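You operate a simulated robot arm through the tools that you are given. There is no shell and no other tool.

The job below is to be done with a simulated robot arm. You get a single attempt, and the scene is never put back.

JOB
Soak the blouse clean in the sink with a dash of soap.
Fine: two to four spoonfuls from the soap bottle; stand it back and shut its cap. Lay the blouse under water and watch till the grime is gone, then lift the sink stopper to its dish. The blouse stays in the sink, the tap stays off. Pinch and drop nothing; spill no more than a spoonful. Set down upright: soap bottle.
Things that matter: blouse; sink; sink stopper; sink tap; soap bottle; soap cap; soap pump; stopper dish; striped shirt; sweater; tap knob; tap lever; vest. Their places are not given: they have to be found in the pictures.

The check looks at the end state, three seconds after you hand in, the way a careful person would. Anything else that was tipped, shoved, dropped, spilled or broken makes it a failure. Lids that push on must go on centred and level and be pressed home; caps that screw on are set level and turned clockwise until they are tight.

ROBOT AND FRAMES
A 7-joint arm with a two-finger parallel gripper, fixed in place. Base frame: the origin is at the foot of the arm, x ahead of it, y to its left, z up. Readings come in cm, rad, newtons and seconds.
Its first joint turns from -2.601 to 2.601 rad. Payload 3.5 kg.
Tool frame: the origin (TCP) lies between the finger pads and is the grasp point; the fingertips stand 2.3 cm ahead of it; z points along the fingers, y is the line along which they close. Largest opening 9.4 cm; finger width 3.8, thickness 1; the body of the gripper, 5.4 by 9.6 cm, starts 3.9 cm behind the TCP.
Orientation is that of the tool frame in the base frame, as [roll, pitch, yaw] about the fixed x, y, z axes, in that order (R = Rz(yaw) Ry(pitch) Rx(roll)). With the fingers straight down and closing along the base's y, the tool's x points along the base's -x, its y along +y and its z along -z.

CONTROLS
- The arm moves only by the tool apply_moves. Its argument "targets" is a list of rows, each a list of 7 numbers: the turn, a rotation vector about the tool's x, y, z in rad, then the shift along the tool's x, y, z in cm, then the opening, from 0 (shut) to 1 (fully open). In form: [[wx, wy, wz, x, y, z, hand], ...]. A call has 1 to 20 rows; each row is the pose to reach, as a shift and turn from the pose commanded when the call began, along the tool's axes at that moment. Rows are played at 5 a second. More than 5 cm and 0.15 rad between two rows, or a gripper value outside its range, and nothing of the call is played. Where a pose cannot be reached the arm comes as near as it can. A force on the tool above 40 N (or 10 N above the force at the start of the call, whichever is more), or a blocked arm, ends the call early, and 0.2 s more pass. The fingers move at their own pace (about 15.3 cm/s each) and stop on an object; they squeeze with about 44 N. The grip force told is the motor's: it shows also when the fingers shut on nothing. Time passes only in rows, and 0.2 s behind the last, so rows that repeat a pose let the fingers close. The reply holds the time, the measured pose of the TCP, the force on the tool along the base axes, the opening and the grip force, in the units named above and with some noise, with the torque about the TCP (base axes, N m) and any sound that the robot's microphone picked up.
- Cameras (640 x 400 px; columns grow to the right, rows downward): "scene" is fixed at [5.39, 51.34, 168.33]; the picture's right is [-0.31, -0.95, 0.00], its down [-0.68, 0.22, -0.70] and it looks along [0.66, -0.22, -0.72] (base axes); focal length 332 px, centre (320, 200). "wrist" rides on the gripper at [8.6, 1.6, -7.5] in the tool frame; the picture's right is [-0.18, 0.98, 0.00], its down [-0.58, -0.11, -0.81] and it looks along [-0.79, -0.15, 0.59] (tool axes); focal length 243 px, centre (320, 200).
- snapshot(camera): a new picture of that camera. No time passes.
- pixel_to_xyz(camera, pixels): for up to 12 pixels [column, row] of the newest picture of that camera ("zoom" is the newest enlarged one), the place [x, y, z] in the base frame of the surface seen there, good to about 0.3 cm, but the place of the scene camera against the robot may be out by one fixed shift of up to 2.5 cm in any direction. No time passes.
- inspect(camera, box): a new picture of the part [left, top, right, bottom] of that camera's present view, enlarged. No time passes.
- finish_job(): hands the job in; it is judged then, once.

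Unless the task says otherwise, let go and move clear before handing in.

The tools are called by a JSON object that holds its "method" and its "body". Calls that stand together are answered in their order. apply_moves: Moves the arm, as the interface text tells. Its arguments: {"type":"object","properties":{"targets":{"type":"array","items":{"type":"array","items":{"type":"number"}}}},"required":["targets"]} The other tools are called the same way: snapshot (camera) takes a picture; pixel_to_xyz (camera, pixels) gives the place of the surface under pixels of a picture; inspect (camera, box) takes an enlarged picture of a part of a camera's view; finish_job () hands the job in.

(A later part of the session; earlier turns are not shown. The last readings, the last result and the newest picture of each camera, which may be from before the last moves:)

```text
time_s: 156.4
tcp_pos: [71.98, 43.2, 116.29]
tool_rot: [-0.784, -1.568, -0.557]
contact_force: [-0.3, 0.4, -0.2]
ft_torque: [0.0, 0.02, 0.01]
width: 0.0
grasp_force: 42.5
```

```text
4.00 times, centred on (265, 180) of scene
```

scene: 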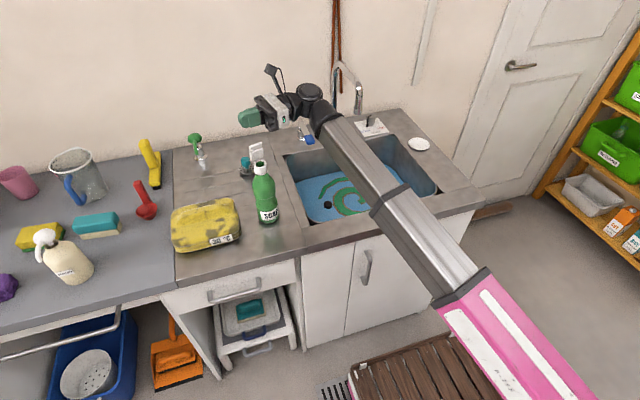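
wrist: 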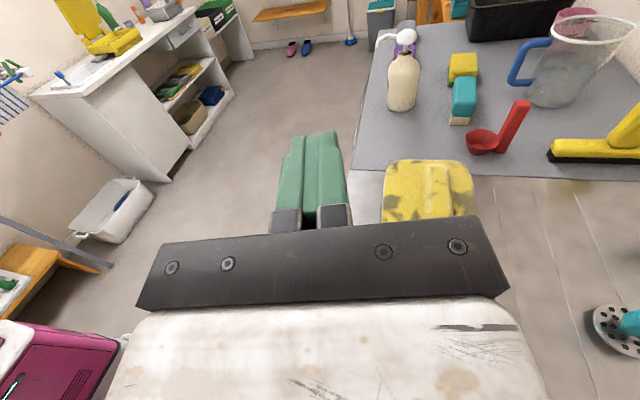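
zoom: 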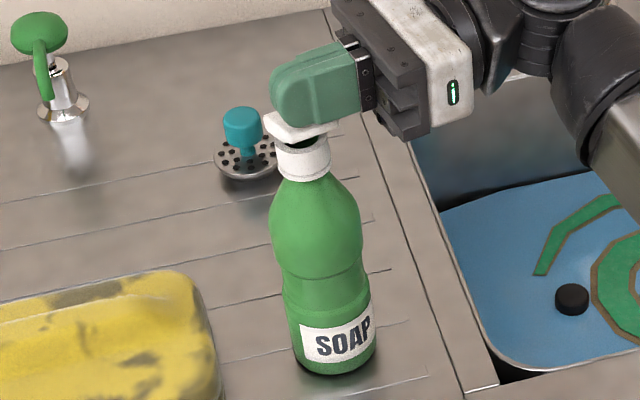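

The finger is over the lid's front. I'll press down in small steps, checking the force.

{"method": "apply_moves", "body": {"targets": [[0, 0, 0, -0.4, 0, 0, 0], [0, 0, 0, -0.8, 0, 0, 0], [0, 0, 0, -1.2, 0, 0, 0], [0, 0, 0, -1.5, 0, 0, 0]]}}

{"method": "apply_moves", "body": {"targets": [[0, 0, 0, -0.2, 0, 0, 0]]}}

{"method": "apply_moves", "body": {"targets": [[0, 0, 0, -0.2, 0, 0, 0]]}}

{"method": "inspect", "body": {"camera": "scene", "box": [225, 130, 305, 230]}}

```text
time_s: 157.4
tcp_pos: [71.93, 43.41, 114.75]
tool_rot: [-1.005, -1.57, -0.338]
contact_force: [-0.1, -1.1, -0.4]
ft_torque: [-0.01, -0.02, -0.04]
width: 0.0
grasp_force: 42.7
```

```text
time_s: 157.8
tcp_pos: [72.01, 43.43, 114.62]
tool_rot: [-1.016, -1.569, -0.33]
contact_force: [0.7, 0.6, 0.0]
ft_torque: [-0.01, -0.02, -0.01]
width: 0.0
grasp_force: 42.2
```

```text
time_s: 158.2
tcp_pos: [71.94, 43.37, 114.41]
tool_rot: [-0.983, -1.568, -0.359]
contact_force: [-0.7, -0.7, 1.0]
ft_torque: [0.02, -0.01, 0.03]
width: 0.0
grasp_force: 41.9
```

```text
4.00 times, centred on (265, 180) of scene
```

zoom: 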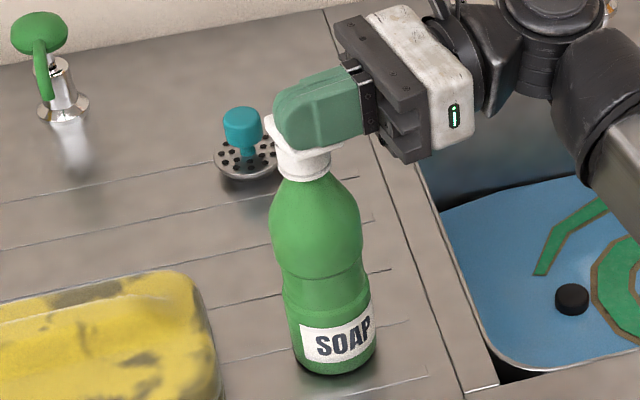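

The lid is going down under the finger. I'll continue until I feel firm resistance.

{"method": "apply_moves", "body": {"targets": [[0, 0, 0, -0.15, 0, 0, 0]]}}

{"method": "apply_moves", "body": {"targets": [[0, 0, 0, -0.15, 0, 0, 0]]}}

{"method": "apply_moves", "body": {"targets": [[0, 0, 0, -0.12, 0, 0, 0]]}}

{"method": "apply_moves", "body": {"targets": [[0, 0, 0, -0.12, 0, 0, 0]]}}

{"method": "inspect", "body": {"camera": "scene", "box": [245, 135, 285, 175]}}

```text
time_s: 158.6
tcp_pos: [72.01, 43.41, 114.26]
tool_rot: [-0.983, -1.568, -0.359]
contact_force: [0.5, 0.7, 0.1]
ft_torque: [-0.01, -0.04, -0.03]
width: 0.0
grasp_force: 42.9
```

```text
time_s: 159.0
tcp_pos: [71.99, 43.38, 114.03]
tool_rot: [-0.983, -1.568, -0.359]
contact_force: [0.6, 0.1, 0.1]
ft_torque: [0.01, 0.02, -0.01]
width: 0.01
grasp_force: 42.5
```

```text
time_s: 159.4
tcp_pos: [72.01, 43.33, 114.11]
tool_rot: [-0.33, -1.569, -1.015]
contact_force: [-0.7, -0.5, 5.4]
ft_torque: [-0.02, -0.04, -0.02]
width: 0.02
grasp_force: 42.3
```

```text
time_s: 159.8
tcp_pos: [72.02, 43.28, 113.95]
tool_rot: [-0.037, -1.568, -1.306]
contact_force: [0.4, 0.5, 15.3]
ft_torque: [-0.14, -0.14, -0.01]
width: 0.0
grasp_force: 41.8
```

```text
10.00 times, centred on (265, 155) of scene
```

zoom: 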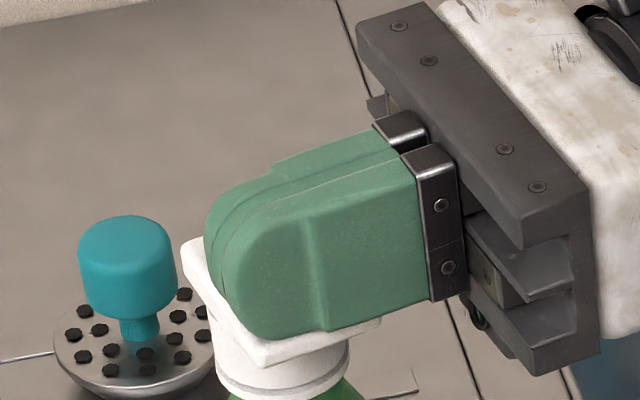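

The lid now sits on the collar with 15 N on it. I'll press a little more to be sure it snaps home, then lift.

{"method": "apply_moves", "body": {"targets": [[0, 0, 0, -0.1, 0, 0, 0]]}}

{"method": "apply_moves", "body": {"targets": [[0, 0, 0, -0.06, 0, 0, 0]]}}

{"method": "apply_moves", "body": {"targets": [[0, 0, 0, 0.2, 0, 0, 0], [0, 0, 0, 0.5, 0, 0, 0], [0, 0, 0, 1.5, 0, 0, 0], [0, 0, 0, 3.5, 0, 0, 0], [0, 0, 0, 6, 0, 0, 0], [0, 0, 0, 8, 0, 0, 0], [0, 0, 0, 8, -3, 0, 0], [0, 0, 0, 8, -6, 0, 0]]}}

{"method": "inspect", "body": {"camera": "scene", "box": [245, 135, 285, 175]}}

{"method": "snapshot", "body": {"camera": "wrist"}}

```text
time_s: 160.2
tcp_pos: [71.84, 43.44, 113.88]
tool_rot: [0.051, -1.566, -1.395]
contact_force: [0.8, -1.4, 25.1]
ft_torque: [-0.23, -0.22, 0.0]
width: 0.0
grasp_force: 42.5
```

```text
time_s: 160.6
tcp_pos: [71.87, 43.25, 113.99]
tool_rot: [0.027, -1.564, -1.371]
contact_force: [1.2, -0.5, 32.8]
ft_torque: [-0.29, -0.32, 0.0]
width: 0.0
grasp_force: 42.4
```

```text
time_s: 162.4
tcp_pos: [66.1, 41.99, 121.69]
tool_rot: [-1.336, -1.57, -0.007]
contact_force: [0.1, 0.0, 0.1]
ft_torque: [0.03, -0.02, 0.0]
width: 0.02
grasp_force: 42.8
```

```text
10.00 times, centred on (265, 155) of scene
```

zoom: 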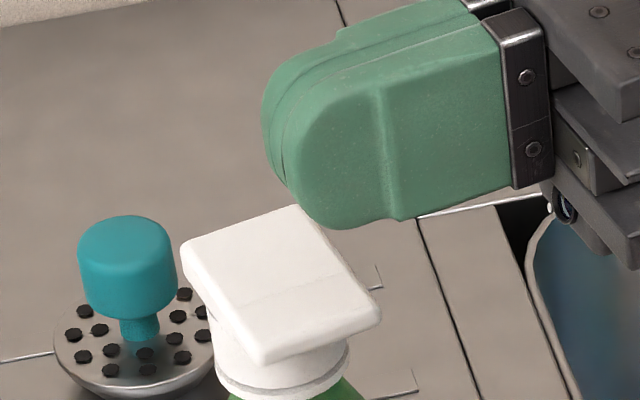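

```text
taken
```

wrist: 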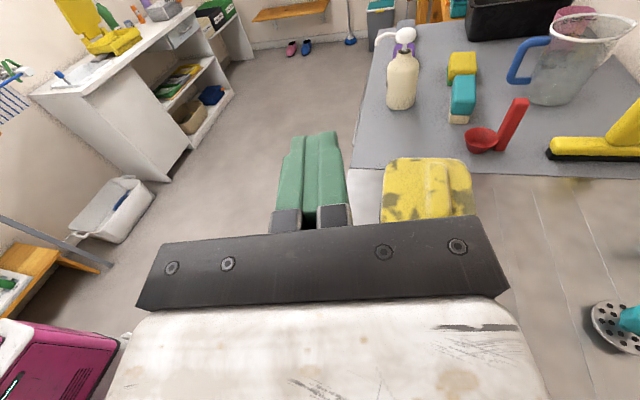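

The lid now lies flat on the collar. I'll verify its level with a few points.

{"method": "pixel_to_xyz", "body": {"camera": "zoom", "pixels": [[200, 255], [290, 220], [262, 345], [365, 315], [280, 285], [225, 340], [340, 365]]}}

{"method": "inspect", "body": {"camera": "scene", "box": [225, 130, 305, 230]}}

```text
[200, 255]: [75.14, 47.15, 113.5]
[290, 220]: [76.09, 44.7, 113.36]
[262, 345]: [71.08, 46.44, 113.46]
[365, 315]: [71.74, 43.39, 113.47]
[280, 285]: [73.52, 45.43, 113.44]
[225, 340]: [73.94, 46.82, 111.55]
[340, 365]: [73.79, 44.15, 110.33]
```

```text
4.00 times, centred on (265, 180) of scene
```

zoom: 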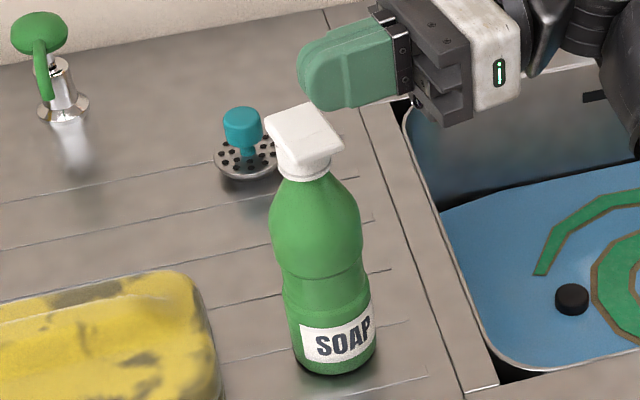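

The lid is level at one height all over, so the cap is shut and the bottle stands. Next is the blouse: I'll look closely at its shape and the raised ridge.

{"method": "inspect", "body": {"camera": "scene", "box": [160, 180, 260, 260]}}

{"method": "inspect", "body": {"camera": "wrist", "box": [360, 140, 500, 240]}}

{"method": "pixel_to_xyz", "body": {"camera": "scene", "pixels": [[177, 213], [232, 200], [205, 210], [190, 215], [220, 206], [172, 230], [176, 250], [240, 230], [238, 245], [205, 240], [195, 225], [225, 220]]}}

```text
5.00 times, centred on (210, 220) of scene
```

zoom: 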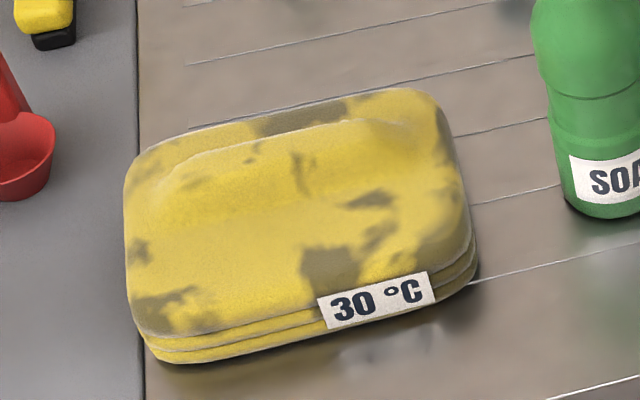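

```text
4.00 times, centred on (430, 190) of wrist
```

zoom: 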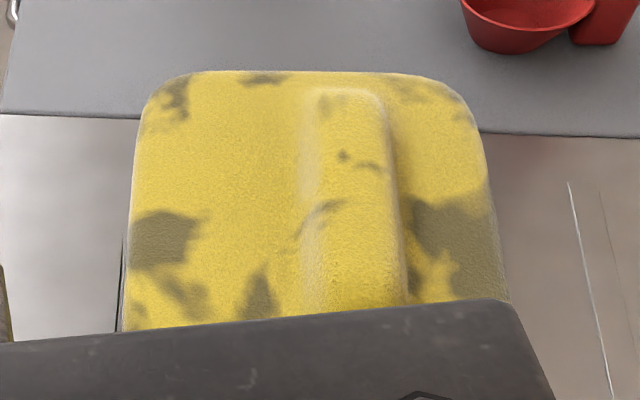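

```text
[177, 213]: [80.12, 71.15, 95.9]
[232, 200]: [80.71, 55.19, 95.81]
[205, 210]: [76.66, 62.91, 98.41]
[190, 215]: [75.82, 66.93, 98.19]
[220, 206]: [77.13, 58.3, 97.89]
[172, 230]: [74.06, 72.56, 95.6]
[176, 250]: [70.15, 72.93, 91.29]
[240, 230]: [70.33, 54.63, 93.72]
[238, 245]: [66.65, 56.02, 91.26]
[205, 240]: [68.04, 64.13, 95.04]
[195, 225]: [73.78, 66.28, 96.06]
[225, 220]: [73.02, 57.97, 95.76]
```

The ridge on top of the blouse runs along y at true x≈76.3, y≈56–68, with top z≈97 — a natural handle, to be pinched across x from above. First I'll move left in front of the bottle, keeping clear of it.

{"method": "apply_moves", "body": {"targets": [[0, 0, 0, 0, -0.6, 1.5, 0], [0, 0, 0, -0.5, -1.2, 3.5, 0], [0, 0, 0, -1.5, -1.72, 5.5, 0], [0, 0, 0, -3, -1.72, 7.5, 0], [0, 0, 0, -4.5, -1.72, 9.5, 0], [0, 0, 0, -5.7, -1.72, 10.67, 0], [0, 0, 0, -5.7, -1.72, 10.67, 0.5]]}}

{"method": "snapshot", "body": {"camera": "scene"}}

```text
time_s: 164.0
tcp_pos: [62.03, 52.12, 116.03]
tool_rot: [-1.019, -1.569, -0.323]
contact_force: [0.2, -0.3, 0.7]
ft_torque: [0.01, 0.0, -0.02]
width: 4.7
grasp_force: 0.1
```

```text
taken
```

scene: 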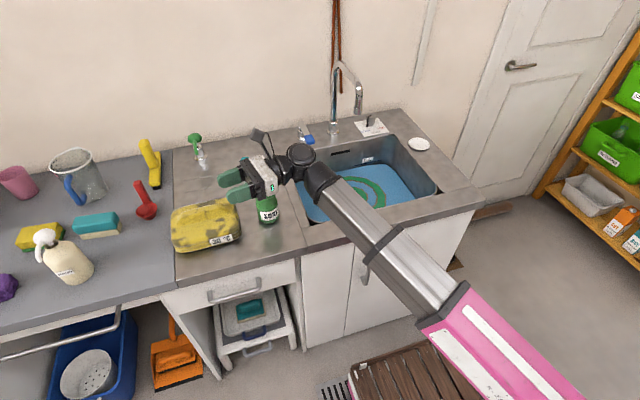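

The hand is in front-left of the bottle at z 116 with no contact. Now I'll pitch the fingers down by about 70° while descending to z≈106.

{"method": "apply_moves", "body": {"targets": [[0, -0.122, 0, -1, 0, 0, 0.6], [0, -0.244, 0, -2, 0, 0, 0.8], [0, -0.366, 0, -3, 0, 0, 1], [0, -0.488, 0, -4, 0, 0, 1], [0, -0.61, 0, -5, 0, 0, 1], [0, -0.732, 0, -6, 0, 0, 1], [0, -0.854, 0, -7, 0, 0, 1], [0, -0.976, 0, -8, 0, 0, 1], [0, -1.098, 0, -9, 0, 0, 1], [0, -1.22, 0, -10, 0, 0, 1], [0, -1.22, 0, -10, 0, 0, 1]]}}

{"method": "snapshot", "body": {"camera": "scene"}}

{"method": "snapshot", "body": {"camera": "wrist"}}

```text
time_s: 166.4
tcp_pos: [62.01, 52.09, 106.01]
tool_rot: [-3.14, -0.35, 1.798]
contact_force: [-0.4, -0.8, -0.1]
ft_torque: [0.04, -0.03, -0.01]
width: 9.4
grasp_force: 0.1
```

```text
taken
```

scene: 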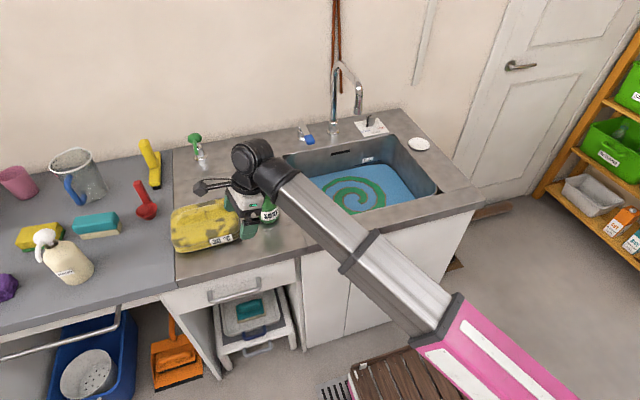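

```text
taken
```

wrist: 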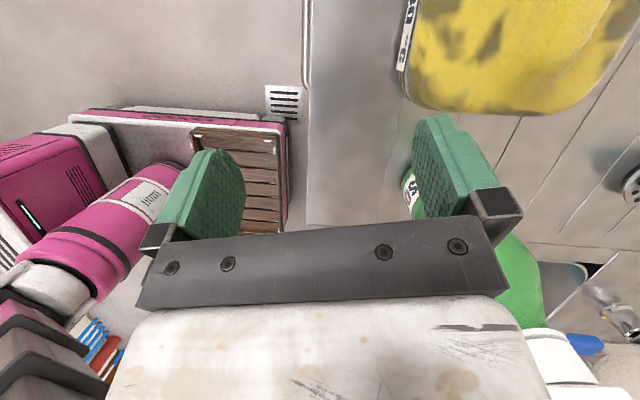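

Orientation works: closing direction is now nearly along x, tool tilted 20°. I'll map the ridge cross-section with a grid of scene points to find its crest and edges.

{"method": "pixel_to_xyz", "body": {"camera": "scene", "pixels": [[205, 200], [205, 203], [205, 206], [205, 209], [205, 212], [205, 215], [205, 218], [205, 221], [205, 224], [205, 227]]}}

{"method": "pixel_to_xyz", "body": {"camera": "scene", "pixels": [[190, 205], [190, 208], [190, 211], [190, 214], [190, 217], [190, 220], [190, 223], [190, 226], [190, 229], [180, 215], [180, 218], [180, 221]]}}

{"method": "pixel_to_xyz", "body": {"camera": "wrist", "pixels": [[420, 20], [480, 20], [540, 20], [590, 20], [620, 30], [450, 60], [500, 60], [550, 60], [590, 60], [480, 95], [540, 95]]}}

```text
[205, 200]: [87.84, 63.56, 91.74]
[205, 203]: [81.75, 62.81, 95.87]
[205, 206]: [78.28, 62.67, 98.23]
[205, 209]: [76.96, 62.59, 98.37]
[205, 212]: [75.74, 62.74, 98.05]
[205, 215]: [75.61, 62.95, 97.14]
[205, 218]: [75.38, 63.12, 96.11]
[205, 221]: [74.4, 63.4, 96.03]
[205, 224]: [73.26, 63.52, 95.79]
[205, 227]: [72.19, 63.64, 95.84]
```

```text
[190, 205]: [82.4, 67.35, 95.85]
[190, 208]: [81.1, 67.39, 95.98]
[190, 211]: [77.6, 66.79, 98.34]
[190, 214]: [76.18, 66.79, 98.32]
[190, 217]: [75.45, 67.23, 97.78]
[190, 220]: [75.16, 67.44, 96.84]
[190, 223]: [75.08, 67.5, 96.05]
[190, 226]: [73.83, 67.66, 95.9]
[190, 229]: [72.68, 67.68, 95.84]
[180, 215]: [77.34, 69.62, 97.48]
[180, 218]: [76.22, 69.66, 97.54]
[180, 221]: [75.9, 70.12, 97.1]
```

```text
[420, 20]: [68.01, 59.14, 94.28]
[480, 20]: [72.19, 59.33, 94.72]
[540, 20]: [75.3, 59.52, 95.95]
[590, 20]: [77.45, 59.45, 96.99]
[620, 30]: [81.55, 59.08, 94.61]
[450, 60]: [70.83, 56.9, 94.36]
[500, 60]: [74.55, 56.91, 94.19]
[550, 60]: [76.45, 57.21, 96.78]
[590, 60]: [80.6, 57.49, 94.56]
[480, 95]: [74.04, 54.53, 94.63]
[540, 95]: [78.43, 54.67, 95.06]
```

The ridge is about 3.7 cm wide: true x≈75.1–78.8 at y≈61.6, top z≈97, stack top z≈94.5. I'll move the open fingers above it at z≈104, aligning the heading.

{"method": "apply_moves", "body": {"targets": [[-0.006, 0, 0.015, 1.2, 1.0, 0.9, 1], [-0.011, 0, 0.03, 2.4, 2.5, 1.8, 1], [-0.017, 0, 0.046, 3.3, 4.5, 2.4, 1], [-0.022, 0, 0.061, 3.9, 7.0, 2.9, 1], [-0.028, 0, 0.076, 4.2, 9.5, 3.2, 1], [-0.033, 0, 0.091, 4.3, 12.0, 3.5, 1], [-0.039, 0, 0.107, 4.39, 14.5, 3.65, 1], [-0.0446, 0, 0.122, 4.39, 16.59, 3.73, 1], [-0.0446, 0, 0.122, 4.39, 16.59, 3.73, 1]]}}

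{"method": "snapshot", "body": {"camera": "scene"}}

{"method": "snapshot", "body": {"camera": "wrist"}}

```text
time_s: 168.4
tcp_pos: [76.96, 61.01, 104.02]
tool_rot: [-3.14, -0.351, 1.668]
contact_force: [-0.5, -0.2, 0.4]
ft_torque: [0.03, -0.01, 0.0]
width: 9.4
grasp_force: 0.0
```

```text
taken
```

scene: 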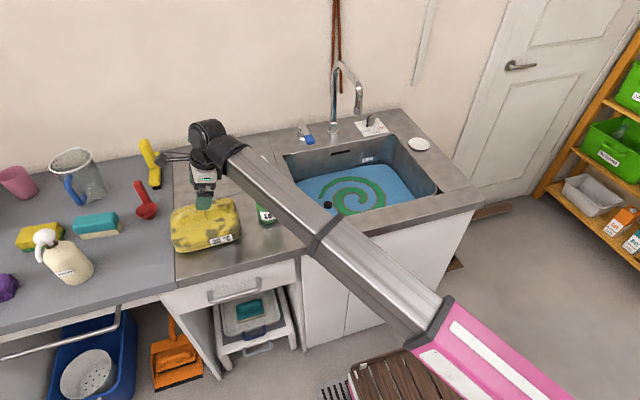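

```text
taken
```

wrist: 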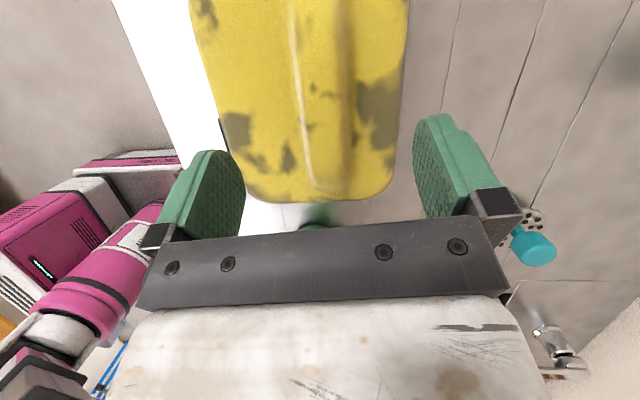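

The hand is above the ridge, but the forearm now passes over the bottle (scene (265,190)). I must check the clearance there before lowering.

{"method": "pixel_to_xyz", "body": {"camera": "scene", "pixels": [[250, 170], [260, 185], [270, 190], [265, 200], [280, 200], [262, 205], [266, 212], [300, 215], [240, 175], [250, 190]]}}

{"method": "inspect", "body": {"camera": "scene", "box": [180, 110, 340, 260]}}

{"method": "inspect", "body": {"camera": "wrist", "box": [240, 150, 480, 260]}}

```text
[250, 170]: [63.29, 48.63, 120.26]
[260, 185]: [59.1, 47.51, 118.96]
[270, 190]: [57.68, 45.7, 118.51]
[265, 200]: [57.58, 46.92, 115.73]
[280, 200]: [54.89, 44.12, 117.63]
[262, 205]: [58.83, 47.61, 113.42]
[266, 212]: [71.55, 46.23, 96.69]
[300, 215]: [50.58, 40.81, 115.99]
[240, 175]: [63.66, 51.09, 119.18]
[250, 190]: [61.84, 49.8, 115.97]
```

```text
2.67 times, centred on (260, 185) of scene
```

zoom: 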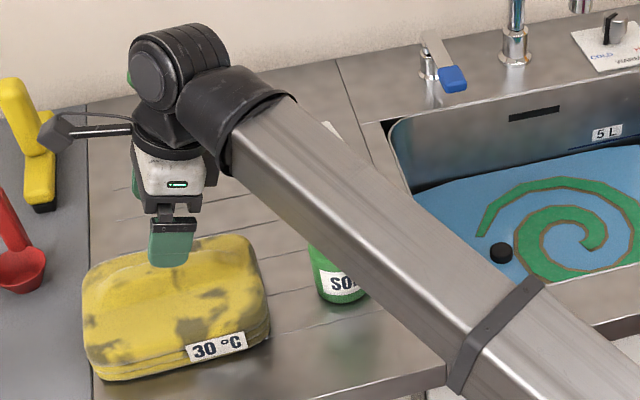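

```text
2.67 times, centred on (360, 205) of wrist
```

zoom: 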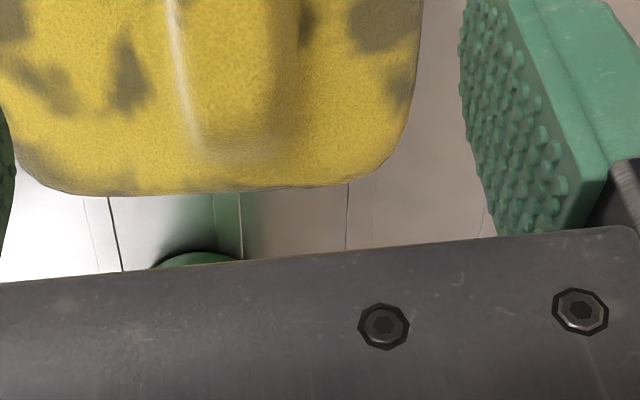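

The forearm's underside is only about 1 cm above the bottle cap, so I can't lower in this posture. I'll re-tilt the hand to near vertical (10° outward), which swings the forearm left, away from the bottle.

{"method": "apply_moves", "body": {"targets": [[-0.03, -0.05, 0.002, 0, 0, 0, 1], [-0.06, -0.1, 0.003, 0, 0, 0, 1], [-0.09, -0.152, 0.005, 0, 0, 0, 1], [-0.12, -0.203, 0.007, 0, 0, 0, 1], [-0.149, -0.253, 0.0085, 0, 0, 0, 1], [-0.149, -0.253, 0.0085, 0, 0, 0, 1]]}}

{"method": "inspect", "body": {"camera": "scene", "box": [180, 110, 340, 260]}}

{"method": "snapshot", "body": {"camera": "wrist"}}

```text
time_s: 169.8
tcp_pos: [76.83, 61.1, 103.95]
tool_rot: [2.999, -0.102, 1.64]
contact_force: [-0.1, 0.4, -0.4]
ft_torque: [0.01, 0.01, -0.01]
width: 9.41
grasp_force: 0.0
```

```text
2.67 times, centred on (260, 185) of scene
```

zoom: 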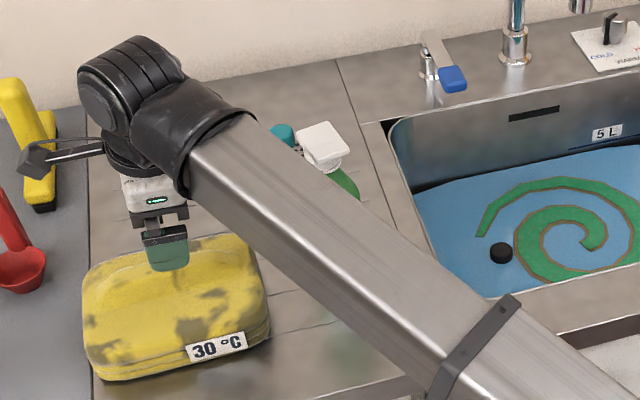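

```text
taken
```

wrist: 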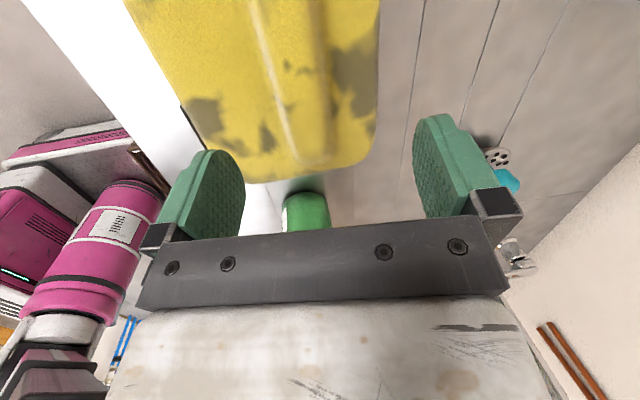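

The forearm is now clear to the left of the bottle (cap visible at zoom (322,145)). I'll narrow the opening to about 6 cm and descend straddling the ridge to TCP z≈97.4.

{"method": "apply_moves", "body": {"targets": [[0, 0, 0, -0.1, -0.14, 0.98, 0.8], [0, 0, 0, -0.2, -0.28, 1.97, 0.66], [0, 0, 0, -0.3, -0.43, 2.95, 0.66], [0, 0, 0, -0.4, -0.57, 3.94, 0.66], [0, 0, 0, -0.5, -0.71, 4.9, 0.66], [0, 0, 0, -0.57, -0.82, 5.7, 0.66], [0, 0, 0, -0.61, -0.88, 6.1, 0.66], [0, 0, 0, -0.61, -0.88, 6.1, 0.66]]}}

{"method": "inspect", "body": {"camera": "scene", "box": [170, 120, 310, 260]}}

{"method": "inspect", "body": {"camera": "wrist", "box": [160, 0, 520, 240]}}

```text
time_s: 171.6
tcp_pos: [77.06, 61.11, 97.88]
tool_rot: [2.998, -0.099, 1.641]
contact_force: [0.7, 0.3, 0.0]
ft_torque: [-0.01, -0.02, 0.05]
width: 6.19
grasp_force: 0.0
```

```text
2.86 times, centred on (240, 190) of scene
```

zoom: 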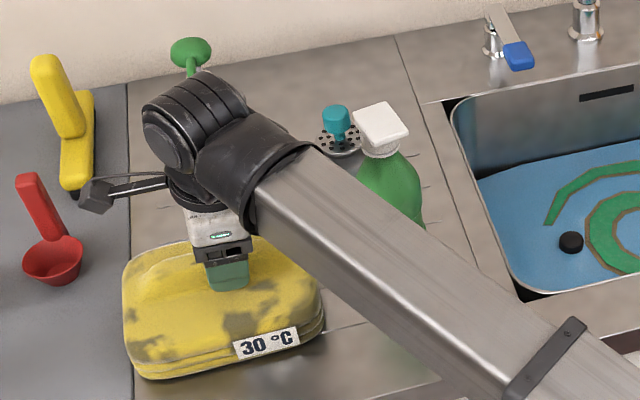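

```text
1.67 times, centred on (340, 120) of wrist
```

zoom: 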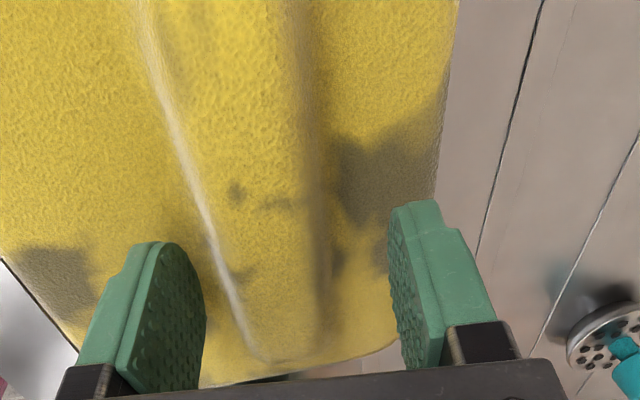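

The fingers straddle the ridge with no contact. I'll lower another 0.4 cm and close on it.

{"method": "apply_moves", "body": {"targets": [[0, 0, 0, -0.02, -0.03, 0.2, 0.66], [0, 0, 0, -0.04, -0.057, 0.4, 0.66], [0, 0, 0, -0.04, -0.057, 0.4, 0.5], [0, 0, 0, -0.04, -0.057, 0.4, 0.4], [0, 0, 0, -0.04, -0.057, 0.4, 0.3], [0, 0, 0, -0.04, -0.057, 0.4, 0.2], [0, 0, 0, -0.04, -0.057, 0.4, 0.2]]}}

{"method": "inspect", "body": {"camera": "wrist", "box": [160, 0, 520, 240]}}

```text
time_s: 173.2
tcp_pos: [77.0, 61.02, 97.46]
tool_rot: [2.998, -0.1, 1.643]
contact_force: [-2.6, -0.7, 5.2]
ft_torque: [-0.19, 0.7, 0.13]
width: 2.93
grasp_force: 44.1
```

```text
1.67 times, centred on (340, 120) of wrist
```

zoom: 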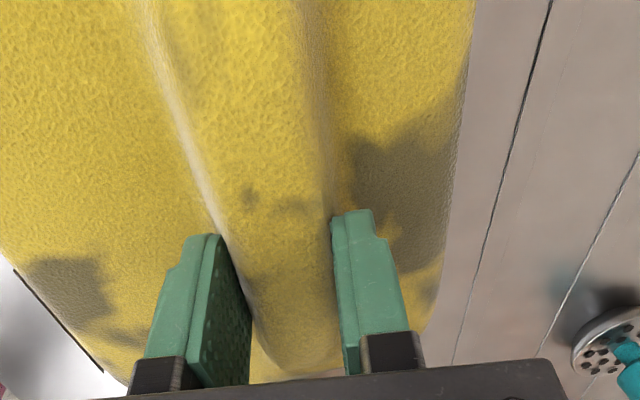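

The ridge is gripped (2.9 cm, 44 N). I'll lift the blouse about 4.6 cm straight up, slowly, and check.

{"method": "apply_moves", "body": {"targets": [[0, 0, 0, 0.05, 0.07, -0.5, 0.2], [0, 0, 0, 0.1, 0.142, -0.985, 0.2], [0, 0, 0, 0.2, 0.284, -1.97, 0.2], [0, 0, 0, 0.3, 0.426, -2.95, 0.2], [0, 0, 0, 0.4, 0.568, -3.94, 0.2], [0, 0, 0, 0.455, 0.653, -4.53, 0.2], [0, 0, 0, 0.455, 0.653, -4.53, 0.2]]}}

{"method": "inspect", "body": {"camera": "scene", "box": [160, 110, 320, 270]}}

{"method": "snapshot", "body": {"camera": "wrist"}}

```text
time_s: 174.8
tcp_pos: [76.88, 61.0, 101.95]
tool_rot: [2.998, -0.098, 1.642]
contact_force: [-0.4, -0.2, -2.5]
ft_torque: [0.0, -0.03, 0.03]
width: 2.78
grasp_force: 44.0
```

```text
2.50 times, centred on (240, 190) of scene
```

zoom: 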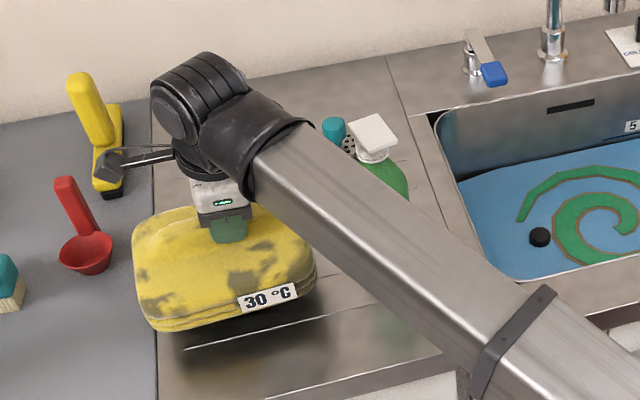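

```text
taken
```

wrist: 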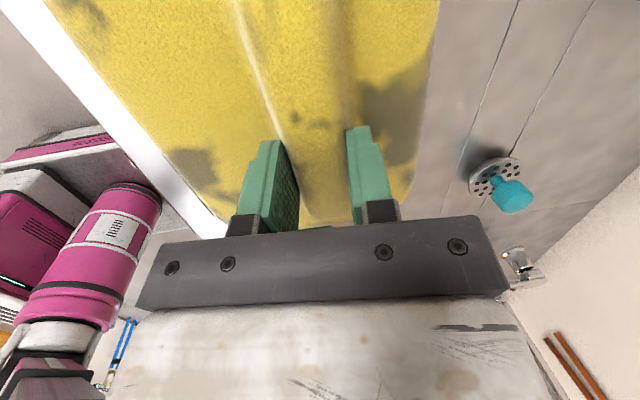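

The blouse hangs level (2.5 N). I'll bring it 14.5 cm toward the robot, so it can pass in front of the bottle.

{"method": "apply_moves", "body": {"targets": [[0, 0, 0, 0.12, -1.8, -0.2, 0.2], [0, 0, 0, 0.24, -3.6, -0.45, 0.2], [0, 0, 0, 0.37, -5.5, -0.7, 0.2], [0, 0, 0, 0.5, -7.4, -0.95, 0.2], [0, 0, 0, 0.63, -9.3, -1.2, 0.2], [0, 0, 0, 0.77, -11.2, -1.45, 0.2], [0, 0, 0, 0.9, -13.0, -1.7, 0.2], [0, 0, 0, 0.97, -14.3, -1.85, 0.2], [0, 0, 0, 0.97, -14.3, -1.85, 0.2]]}}

{"method": "snapshot", "body": {"camera": "scene"}}

```text
time_s: 176.8
tcp_pos: [62.59, 61.0, 102.03]
tool_rot: [2.998, -0.1, 1.642]
contact_force: [0.0, 0.1, -2.5]
ft_torque: [-0.03, -0.05, 0.02]
width: 2.79
grasp_force: 43.7
```

```text
taken
```

scene: 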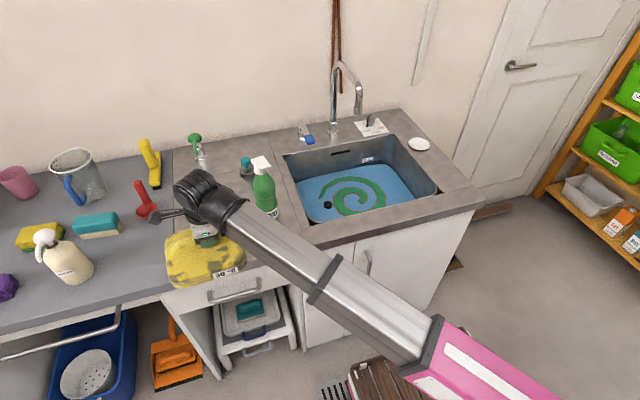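

The blouse is in front of the counter edge, level. I'll carry it to the right in front of the bottle to y≈31.

{"method": "apply_moves", "body": {"targets": [[0, 0, 0, -1.5, -0.12, 0.0, 0.2], [0, 0, 0, -3.6, -0.27, 0.1, 0.2], [0, 0, 0, -5.9, -0.41, 0.1, 0.2], [0, 0, 0, -8.2, -0.54, -0.1, 0.2], [0, 0, 0, -10.5, -0.67, -0.3, 0.2], [0, 0, 0, -12.8, -0.8, -0.55, 0.2], [0, 0, 0, -15.1, -0.93, -0.8, 0.2], [0, 0, 0, -17.4, -1.05, -1.0, 0.2], [0, 0, 0, -19.7, -1.18, -1.25, 0.2], [0, 0, 0, -22.0, -1.31, -1.5, 0.2], [0, 0, 0, -24.3, -1.44, -1.75, 0.2], [0, 0, 0, -26.6, -1.57, -2.0, 0.2], [0, 0, 0, -28.9, -1.7, -2.25, 0.2], [0, 0, 0, -29.9, -1.77, -2.36, 0.2], [0, 0, 0, -29.9, -1.77, -2.36, 0.2]]}}

{"method": "snapshot", "body": {"camera": "scene"}}

{"method": "snapshot", "body": {"camera": "wrist"}}

```text
time_s: 180.0
tcp_pos: [62.54, 31.07, 100.99]
tool_rot: [2.998, -0.097, 1.644]
contact_force: [0.5, 0.0, -1.4]
ft_torque: [-0.04, -0.03, 0.01]
width: 2.74
grasp_force: 43.8
```

```text
taken
```

scene: 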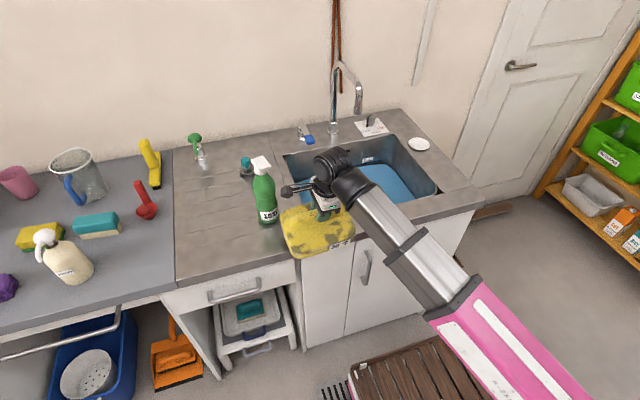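

```text
taken
```

wrist: 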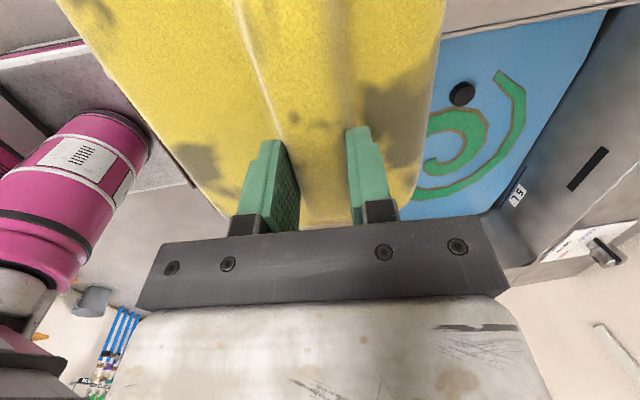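

The blouse passed the bottle without touching it. Now I'll carry it diagonally over the right half of the sink to about (84.5, 1, 99.5).

{"method": "apply_moves", "body": {"targets": [[0, 0, 0, -1.97, 1.24, 0.08, 0.2], [0, 0, 0, -3.94, 2.48, 0.15, 0.2], [0, 0, 0, -5.91, 3.72, 0.23, 0.2], [0, 0, 0, -7.88, 4.96, 0.3, 0.2], [0, 0, 0, -9.85, 6.2, 0.38, 0.2], [0, 0, 0, -11.82, 7.44, 0.46, 0.2], [0, 0, 0, -13.79, 8.68, 0.53, 0.2], [0, 0, 0, -15.76, 9.92, 0.61, 0.2], [0, 0, 0, -17.73, 11.15, 0.68, 0.2], [0, 0, 0, -19.7, 12.39, 0.76, 0.2], [0, 0, 0, -21.67, 13.63, 0.84, 0.2], [0, 0, 0, -23.64, 14.87, 0.91, 0.2], [0, 0, 0, -25.61, 16.11, 0.99, 0.2], [0, 0, 0, -27.58, 17.35, 1.06, 0.2], [0, 0, 0, -29.55, 18.59, 1.14, 0.2], [0, 0, 0, -31.52, 19.83, 1.22, 0.2], [0, 0, 0, -31.52, 19.83, 1.22, 0.2]]}}

{"method": "snapshot", "body": {"camera": "scene"}}

{"method": "snapshot", "body": {"camera": "wrist"}}

```text
time_s: 183.6
tcp_pos: [84.53, 0.92, 99.39]
tool_rot: [2.998, -0.101, 1.643]
contact_force: [-0.5, 0.2, -1.5]
ft_torque: [-0.03, -0.03, 0.01]
width: 2.72
grasp_force: 44.5
```

```text
taken
```

scene: 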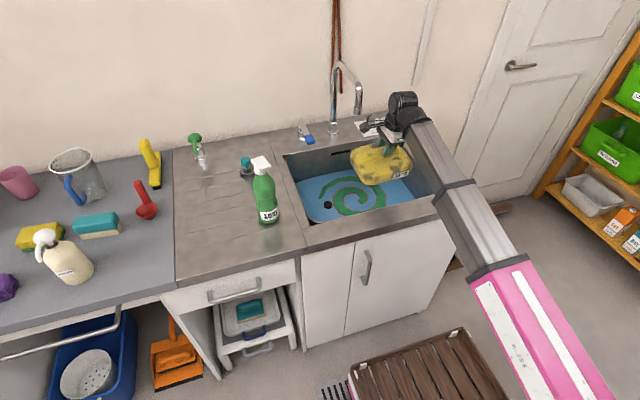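

```text
taken
```

wrist: 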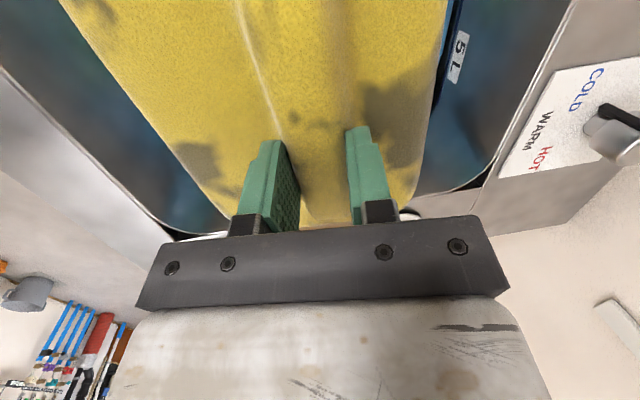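

The blouse is over the right half of the sink. I'll check its edges against the sink walls before lowering.

{"method": "inspect", "body": {"camera": "scene", "box": [320, 110, 450, 220]}}

{"method": "pixel_to_xyz", "body": {"camera": "scene", "pixels": [[352, 152], [358, 178], [372, 186], [412, 168], [410, 178], [380, 150], [405, 160], [350, 165], [395, 180], [437, 187], [425, 172], [400, 140]]}}

{"method": "pixel_to_xyz", "body": {"camera": "wrist", "pixels": [[165, 225], [430, 200], [440, 60], [70, 10], [205, 215], [415, 190], [500, 150], [60, 80], [130, 180], [160, 238]]}}

```text
3.64 times, centred on (385, 165) of scene
```

zoom: 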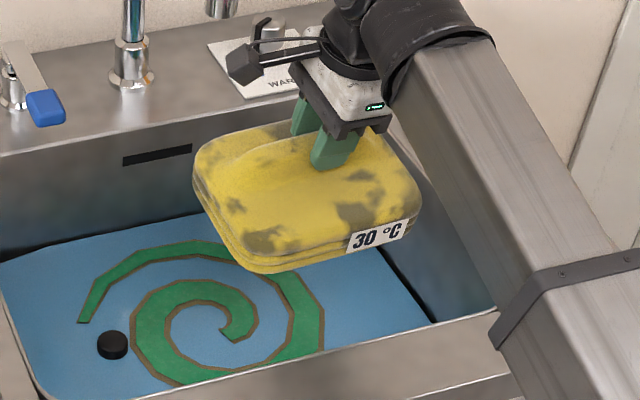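

```text
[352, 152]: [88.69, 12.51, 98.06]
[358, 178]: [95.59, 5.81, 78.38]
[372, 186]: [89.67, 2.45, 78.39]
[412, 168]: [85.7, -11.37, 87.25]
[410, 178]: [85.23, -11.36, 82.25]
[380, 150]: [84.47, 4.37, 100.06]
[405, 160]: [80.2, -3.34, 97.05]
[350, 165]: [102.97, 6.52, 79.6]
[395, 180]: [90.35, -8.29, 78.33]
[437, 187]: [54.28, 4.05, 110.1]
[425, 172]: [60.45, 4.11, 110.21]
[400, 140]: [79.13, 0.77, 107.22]
```

```text
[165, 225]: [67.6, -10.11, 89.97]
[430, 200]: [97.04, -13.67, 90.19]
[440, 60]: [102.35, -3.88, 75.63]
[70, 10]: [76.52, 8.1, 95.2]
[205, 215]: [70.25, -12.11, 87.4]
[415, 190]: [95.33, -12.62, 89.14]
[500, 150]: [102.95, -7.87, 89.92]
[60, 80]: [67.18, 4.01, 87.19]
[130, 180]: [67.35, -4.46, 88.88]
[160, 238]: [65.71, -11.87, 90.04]
```

Walls: inner right wall y≈-12.7, front x≈67.4, so the blouse (y≈-8.5…11, front ≈74) has room. Before descending I'll check the forearm's height profile against the sink's front rim.

{"method": "pixel_to_xyz", "body": {"camera": "scene", "pixels": [[420, 135], [430, 150], [440, 165], [450, 182], [460, 195], [470, 210], [480, 230], [490, 250], [505, 270], [520, 300], [540, 340], [560, 370]]}}

```text
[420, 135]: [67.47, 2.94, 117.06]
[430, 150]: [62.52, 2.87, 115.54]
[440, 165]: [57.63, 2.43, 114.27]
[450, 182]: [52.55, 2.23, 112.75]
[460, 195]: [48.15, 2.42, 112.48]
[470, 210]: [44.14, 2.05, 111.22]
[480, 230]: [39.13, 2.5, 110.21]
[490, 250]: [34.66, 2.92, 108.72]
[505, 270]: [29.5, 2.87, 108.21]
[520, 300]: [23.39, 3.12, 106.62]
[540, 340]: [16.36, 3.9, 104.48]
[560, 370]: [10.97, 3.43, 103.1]
```

The forearm underside would reach about z 92 over the rim when the TCP is at 81, so I have room down to roughly TCP z≈80. I'll lower the blouse to the water surface first (TCP z≈85).

{"method": "apply_moves", "body": {"targets": [[0, 0, 0, -0.2, -0.28, 1.97, 0.2], [0, 0, 0, -0.4, -0.57, 3.94, 0.2], [0, 0, 0, -0.59, -0.85, 5.91, 0.2], [0, 0, 0, -0.79, -1.14, 7.88, 0.2], [0, 0, 0, -0.99, -1.42, 9.85, 0.2], [0, 0, 0, -1.19, -1.7, 11.8, 0.2], [0, 0, 0, -1.34, -1.92, 13.3, 0.2], [0, 0, 0, -1.44, -2.06, 14.3, 0.2], [0, 0, 0, -1.44, -2.06, 14.3, 0.2]]}}

{"method": "snapshot", "body": {"camera": "scene"}}

{"method": "snapshot", "body": {"camera": "wrist"}}

```text
time_s: 185.6
tcp_pos: [84.54, 0.94, 84.81]
tool_rot: [2.996, -0.101, 1.644]
contact_force: [-0.3, 0.3, -2.6]
ft_torque: [-0.01, -0.01, -0.02]
width: 2.71
grasp_force: 43.6
```

```text
taken
```

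scene: 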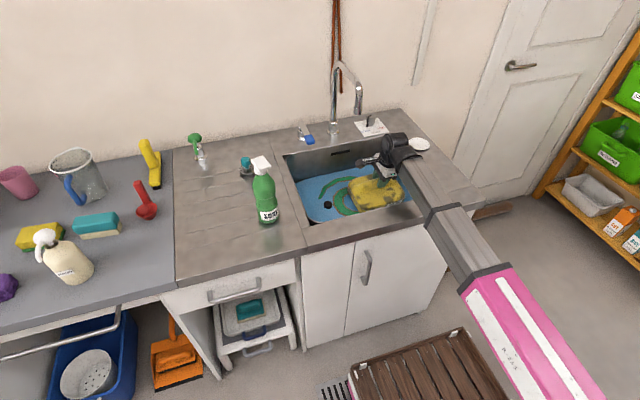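

```text
taken
```

wrist: 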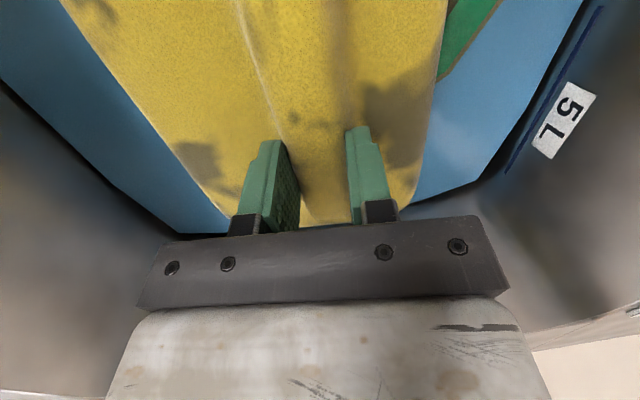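

The blouse is at the water surface. I'll go down in 0.7 cm steps, watching the force for the sink floor.

{"method": "apply_moves", "body": {"targets": [[0, 0, 0, -0.05, -0.07, 0.5, 0.2], [0, 0, 0, -0.1, -0.14, 1.0, 0.2]]}}

{"method": "apply_moves", "body": {"targets": [[0, 0, 0, -0.05, -0.07, 0.5, 0.2], [0, 0, 0, -0.1, -0.14, 1.0, 0.2]]}}

{"method": "apply_moves", "body": {"targets": [[0, 0, 0, -0.05, -0.07, 0.5, 0.2], [0, 0, 0, -0.07, -0.1, 0.7, 0.2]]}}

{"method": "inspect", "body": {"camera": "scene", "box": [300, 130, 460, 230]}}

```text
time_s: 186.2
tcp_pos: [84.58, 0.96, 83.92]
tool_rot: [2.999, -0.099, 1.645]
contact_force: [0.2, -0.3, -1.9]
ft_torque: [-0.01, -0.04, 0.03]
width: 2.74
grasp_force: 44.1
```

```text
time_s: 186.8
tcp_pos: [84.62, 0.97, 82.96]
tool_rot: [2.999, -0.099, 1.641]
contact_force: [0.0, -0.2, -0.6]
ft_torque: [-0.05, 0.01, 0.01]
width: 2.74
grasp_force: 43.9
```

```text
time_s: 187.4
tcp_pos: [84.52, 0.88, 82.28]
tool_rot: [2.998, -0.102, 1.641]
contact_force: [0.1, -1.2, 3.2]
ft_torque: [0.48, 0.42, 0.0]
width: 2.74
grasp_force: 43.8
```

```text
4.00 times, centred on (380, 180) of scene
```

zoom: 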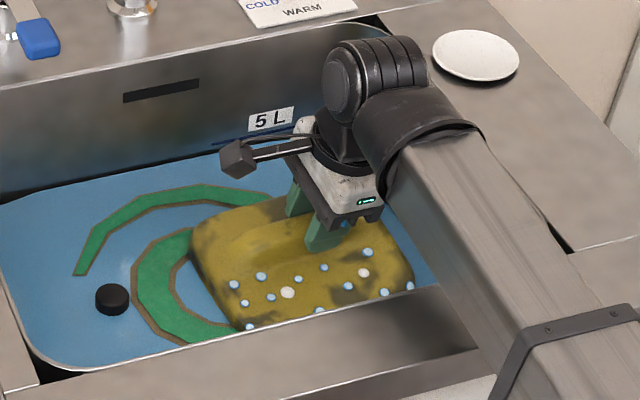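

Bubbles appear on the blouse (zoom 290,290) and the front-left corner touched the floor (force +3 N at that corner). I'll measure the blouse's surface height relative to the water.

{"method": "pixel_to_xyz", "body": {"camera": "zoom", "pixels": [[220, 220], [260, 240], [300, 300], [360, 290], [400, 270], [245, 310], [210, 270], [250, 325], [180, 300], [330, 310], [240, 200], [120, 230]]}}

{"method": "snapshot", "body": {"camera": "wrist"}}

```text
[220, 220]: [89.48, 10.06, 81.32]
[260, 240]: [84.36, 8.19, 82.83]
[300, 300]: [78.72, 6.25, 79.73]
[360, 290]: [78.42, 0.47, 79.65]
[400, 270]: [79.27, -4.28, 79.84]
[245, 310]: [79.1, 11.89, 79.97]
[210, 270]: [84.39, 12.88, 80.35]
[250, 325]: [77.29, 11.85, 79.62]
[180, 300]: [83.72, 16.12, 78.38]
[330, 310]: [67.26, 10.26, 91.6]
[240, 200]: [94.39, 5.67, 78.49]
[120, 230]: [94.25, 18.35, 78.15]
```

```text
taken
```

wrist: 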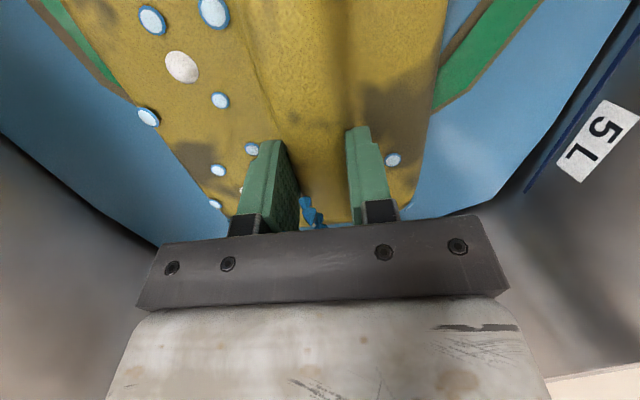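

The blouse is wet and soaking, its back still held ~1.5 cm higher than the front. I'll lower another ~0.9 cm until it lies flat on the floor, checking the force.

{"method": "apply_moves", "body": {"targets": [[0, 0, 0, -0.03, -0.04, 0.3, 0.2]]}}

{"method": "apply_moves", "body": {"targets": [[0, 0, 0, -0.03, -0.04, 0.3, 0.2]]}}

{"method": "inspect", "body": {"camera": "scene", "box": [300, 130, 460, 230]}}

```text
time_s: 187.8
tcp_pos: [84.7, 0.99, 82.03]
tool_rot: [2.996, -0.1, 1.641]
contact_force: [11.0, 1.2, 20.8]
ft_torque: [-0.01, 0.92, -0.15]
width: 2.75
grasp_force: 43.9
```

```text
time_s: 188.2
tcp_pos: [84.53, 0.89, 81.67]
tool_rot: [2.997, -0.099, 1.642]
contact_force: [9.7, 1.2, 21.0]
ft_torque: [-0.03, 1.08, -0.08]
width: 2.83
grasp_force: 43.9
```

```text
4.00 times, centred on (380, 180) of scene
```

zoom: 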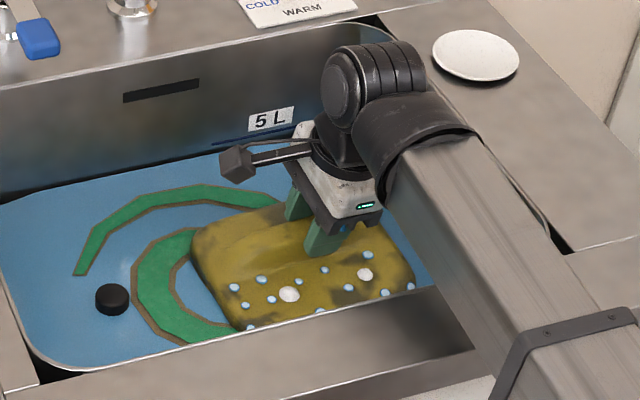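

The blouse rests on the sink floor (about 20 N). I'll release it by opening the fingers part way and then lift up clear.

{"method": "apply_moves", "body": {"targets": [[0, 0, 0, 0.02, 0.03, -0.2, 0.3], [0, 0, 0, 0.02, 0.03, -0.2, 0.45], [0, 0, 0, 0.02, 0.03, -0.2, 0.6], [0, 0, 0, 0.02, 0.03, -0.2, 0.66], [0, 0, 0, 0.02, 0.03, -0.2, 0.66]]}}

{"method": "inspect", "body": {"camera": "wrist", "box": [100, 0, 580, 260]}}

{"method": "inspect", "body": {"camera": "scene", "box": [300, 130, 460, 230]}}

```text
time_s: 189.4
tcp_pos: [84.59, 0.94, 81.79]
tool_rot: [2.998, -0.1, 1.64]
contact_force: [-0.2, 0.6, 1.1]
ft_torque: [0.02, 0.0, -0.03]
width: 6.21
grasp_force: 0.1
```

```text
1.33 times, centred on (340, 130) of wrist
```

zoom: 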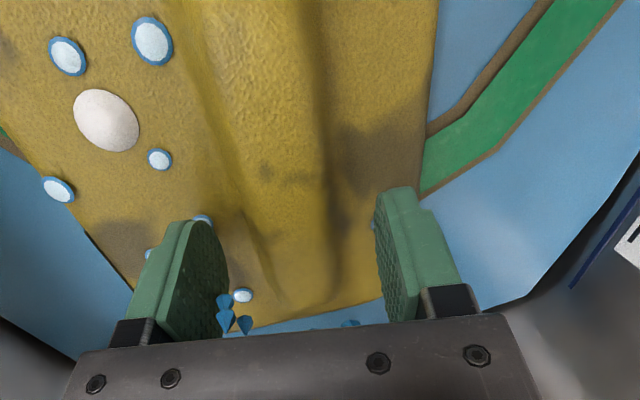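

```text
4.00 times, centred on (380, 180) of scene
```

zoom: 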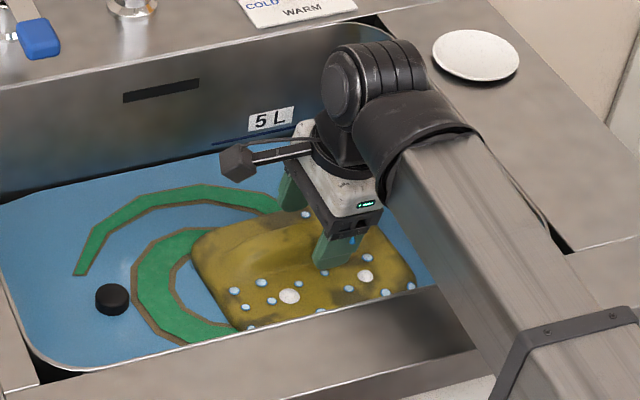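

The blouse is released and the fingers are free (droplets on the finger at zoom (235,310)). I'll raise the hand straight up over the sink and watch the blouse.

{"method": "apply_moves", "body": {"targets": [[0, 0, 0, 0.1, 0.142, -0.985, 0.66], [0, 0, 0, 0.3, 0.426, -2.95, 0.66], [0, 0, 0, 0.5, 0.71, -4.9, 0.8], [0, 0, 0, 0.7, 1.0, -6.9, 1], [0, 0, 0, 0.9, 1.28, -8.87, 1], [0, 0, 0, 1.1, 1.56, -10.8, 1], [0, 0, 0, 1.3, 1.85, -12.8, 1], [0, 0, 0, 1.5, 2.13, -14.8, 1], [0, 0, 0, 1.6, 2.27, -15.8, 1], [0, 0, 0, 1.6, 2.27, -15.8, 1]]}}

{"method": "inspect", "body": {"camera": "scene", "box": [300, 130, 460, 230]}}

{"method": "snapshot", "body": {"camera": "wrist"}}

```text
time_s: 191.6
tcp_pos: [84.47, 0.81, 97.75]
tool_rot: [2.999, -0.101, 1.64]
contact_force: [-0.4, 0.5, -0.5]
ft_torque: [0.0, 0.0, 0.0]
width: 9.38
grasp_force: 0.0
```

```text
4.00 times, centred on (380, 180) of scene
```

zoom: 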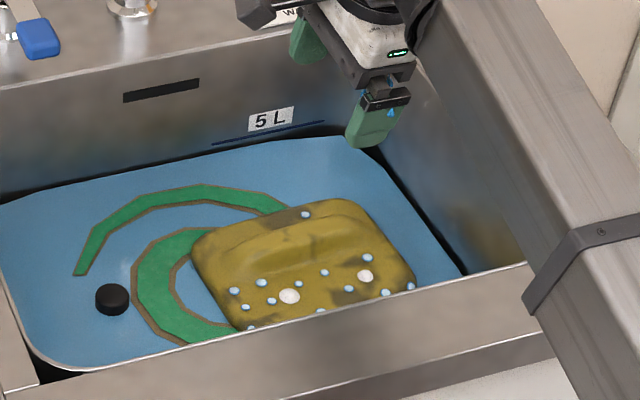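

```text
taken
```

wrist: 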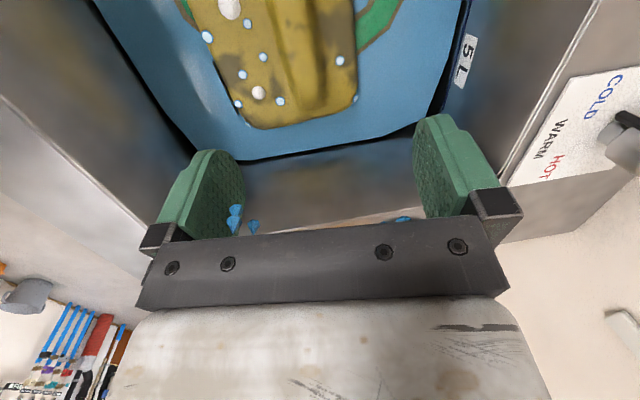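

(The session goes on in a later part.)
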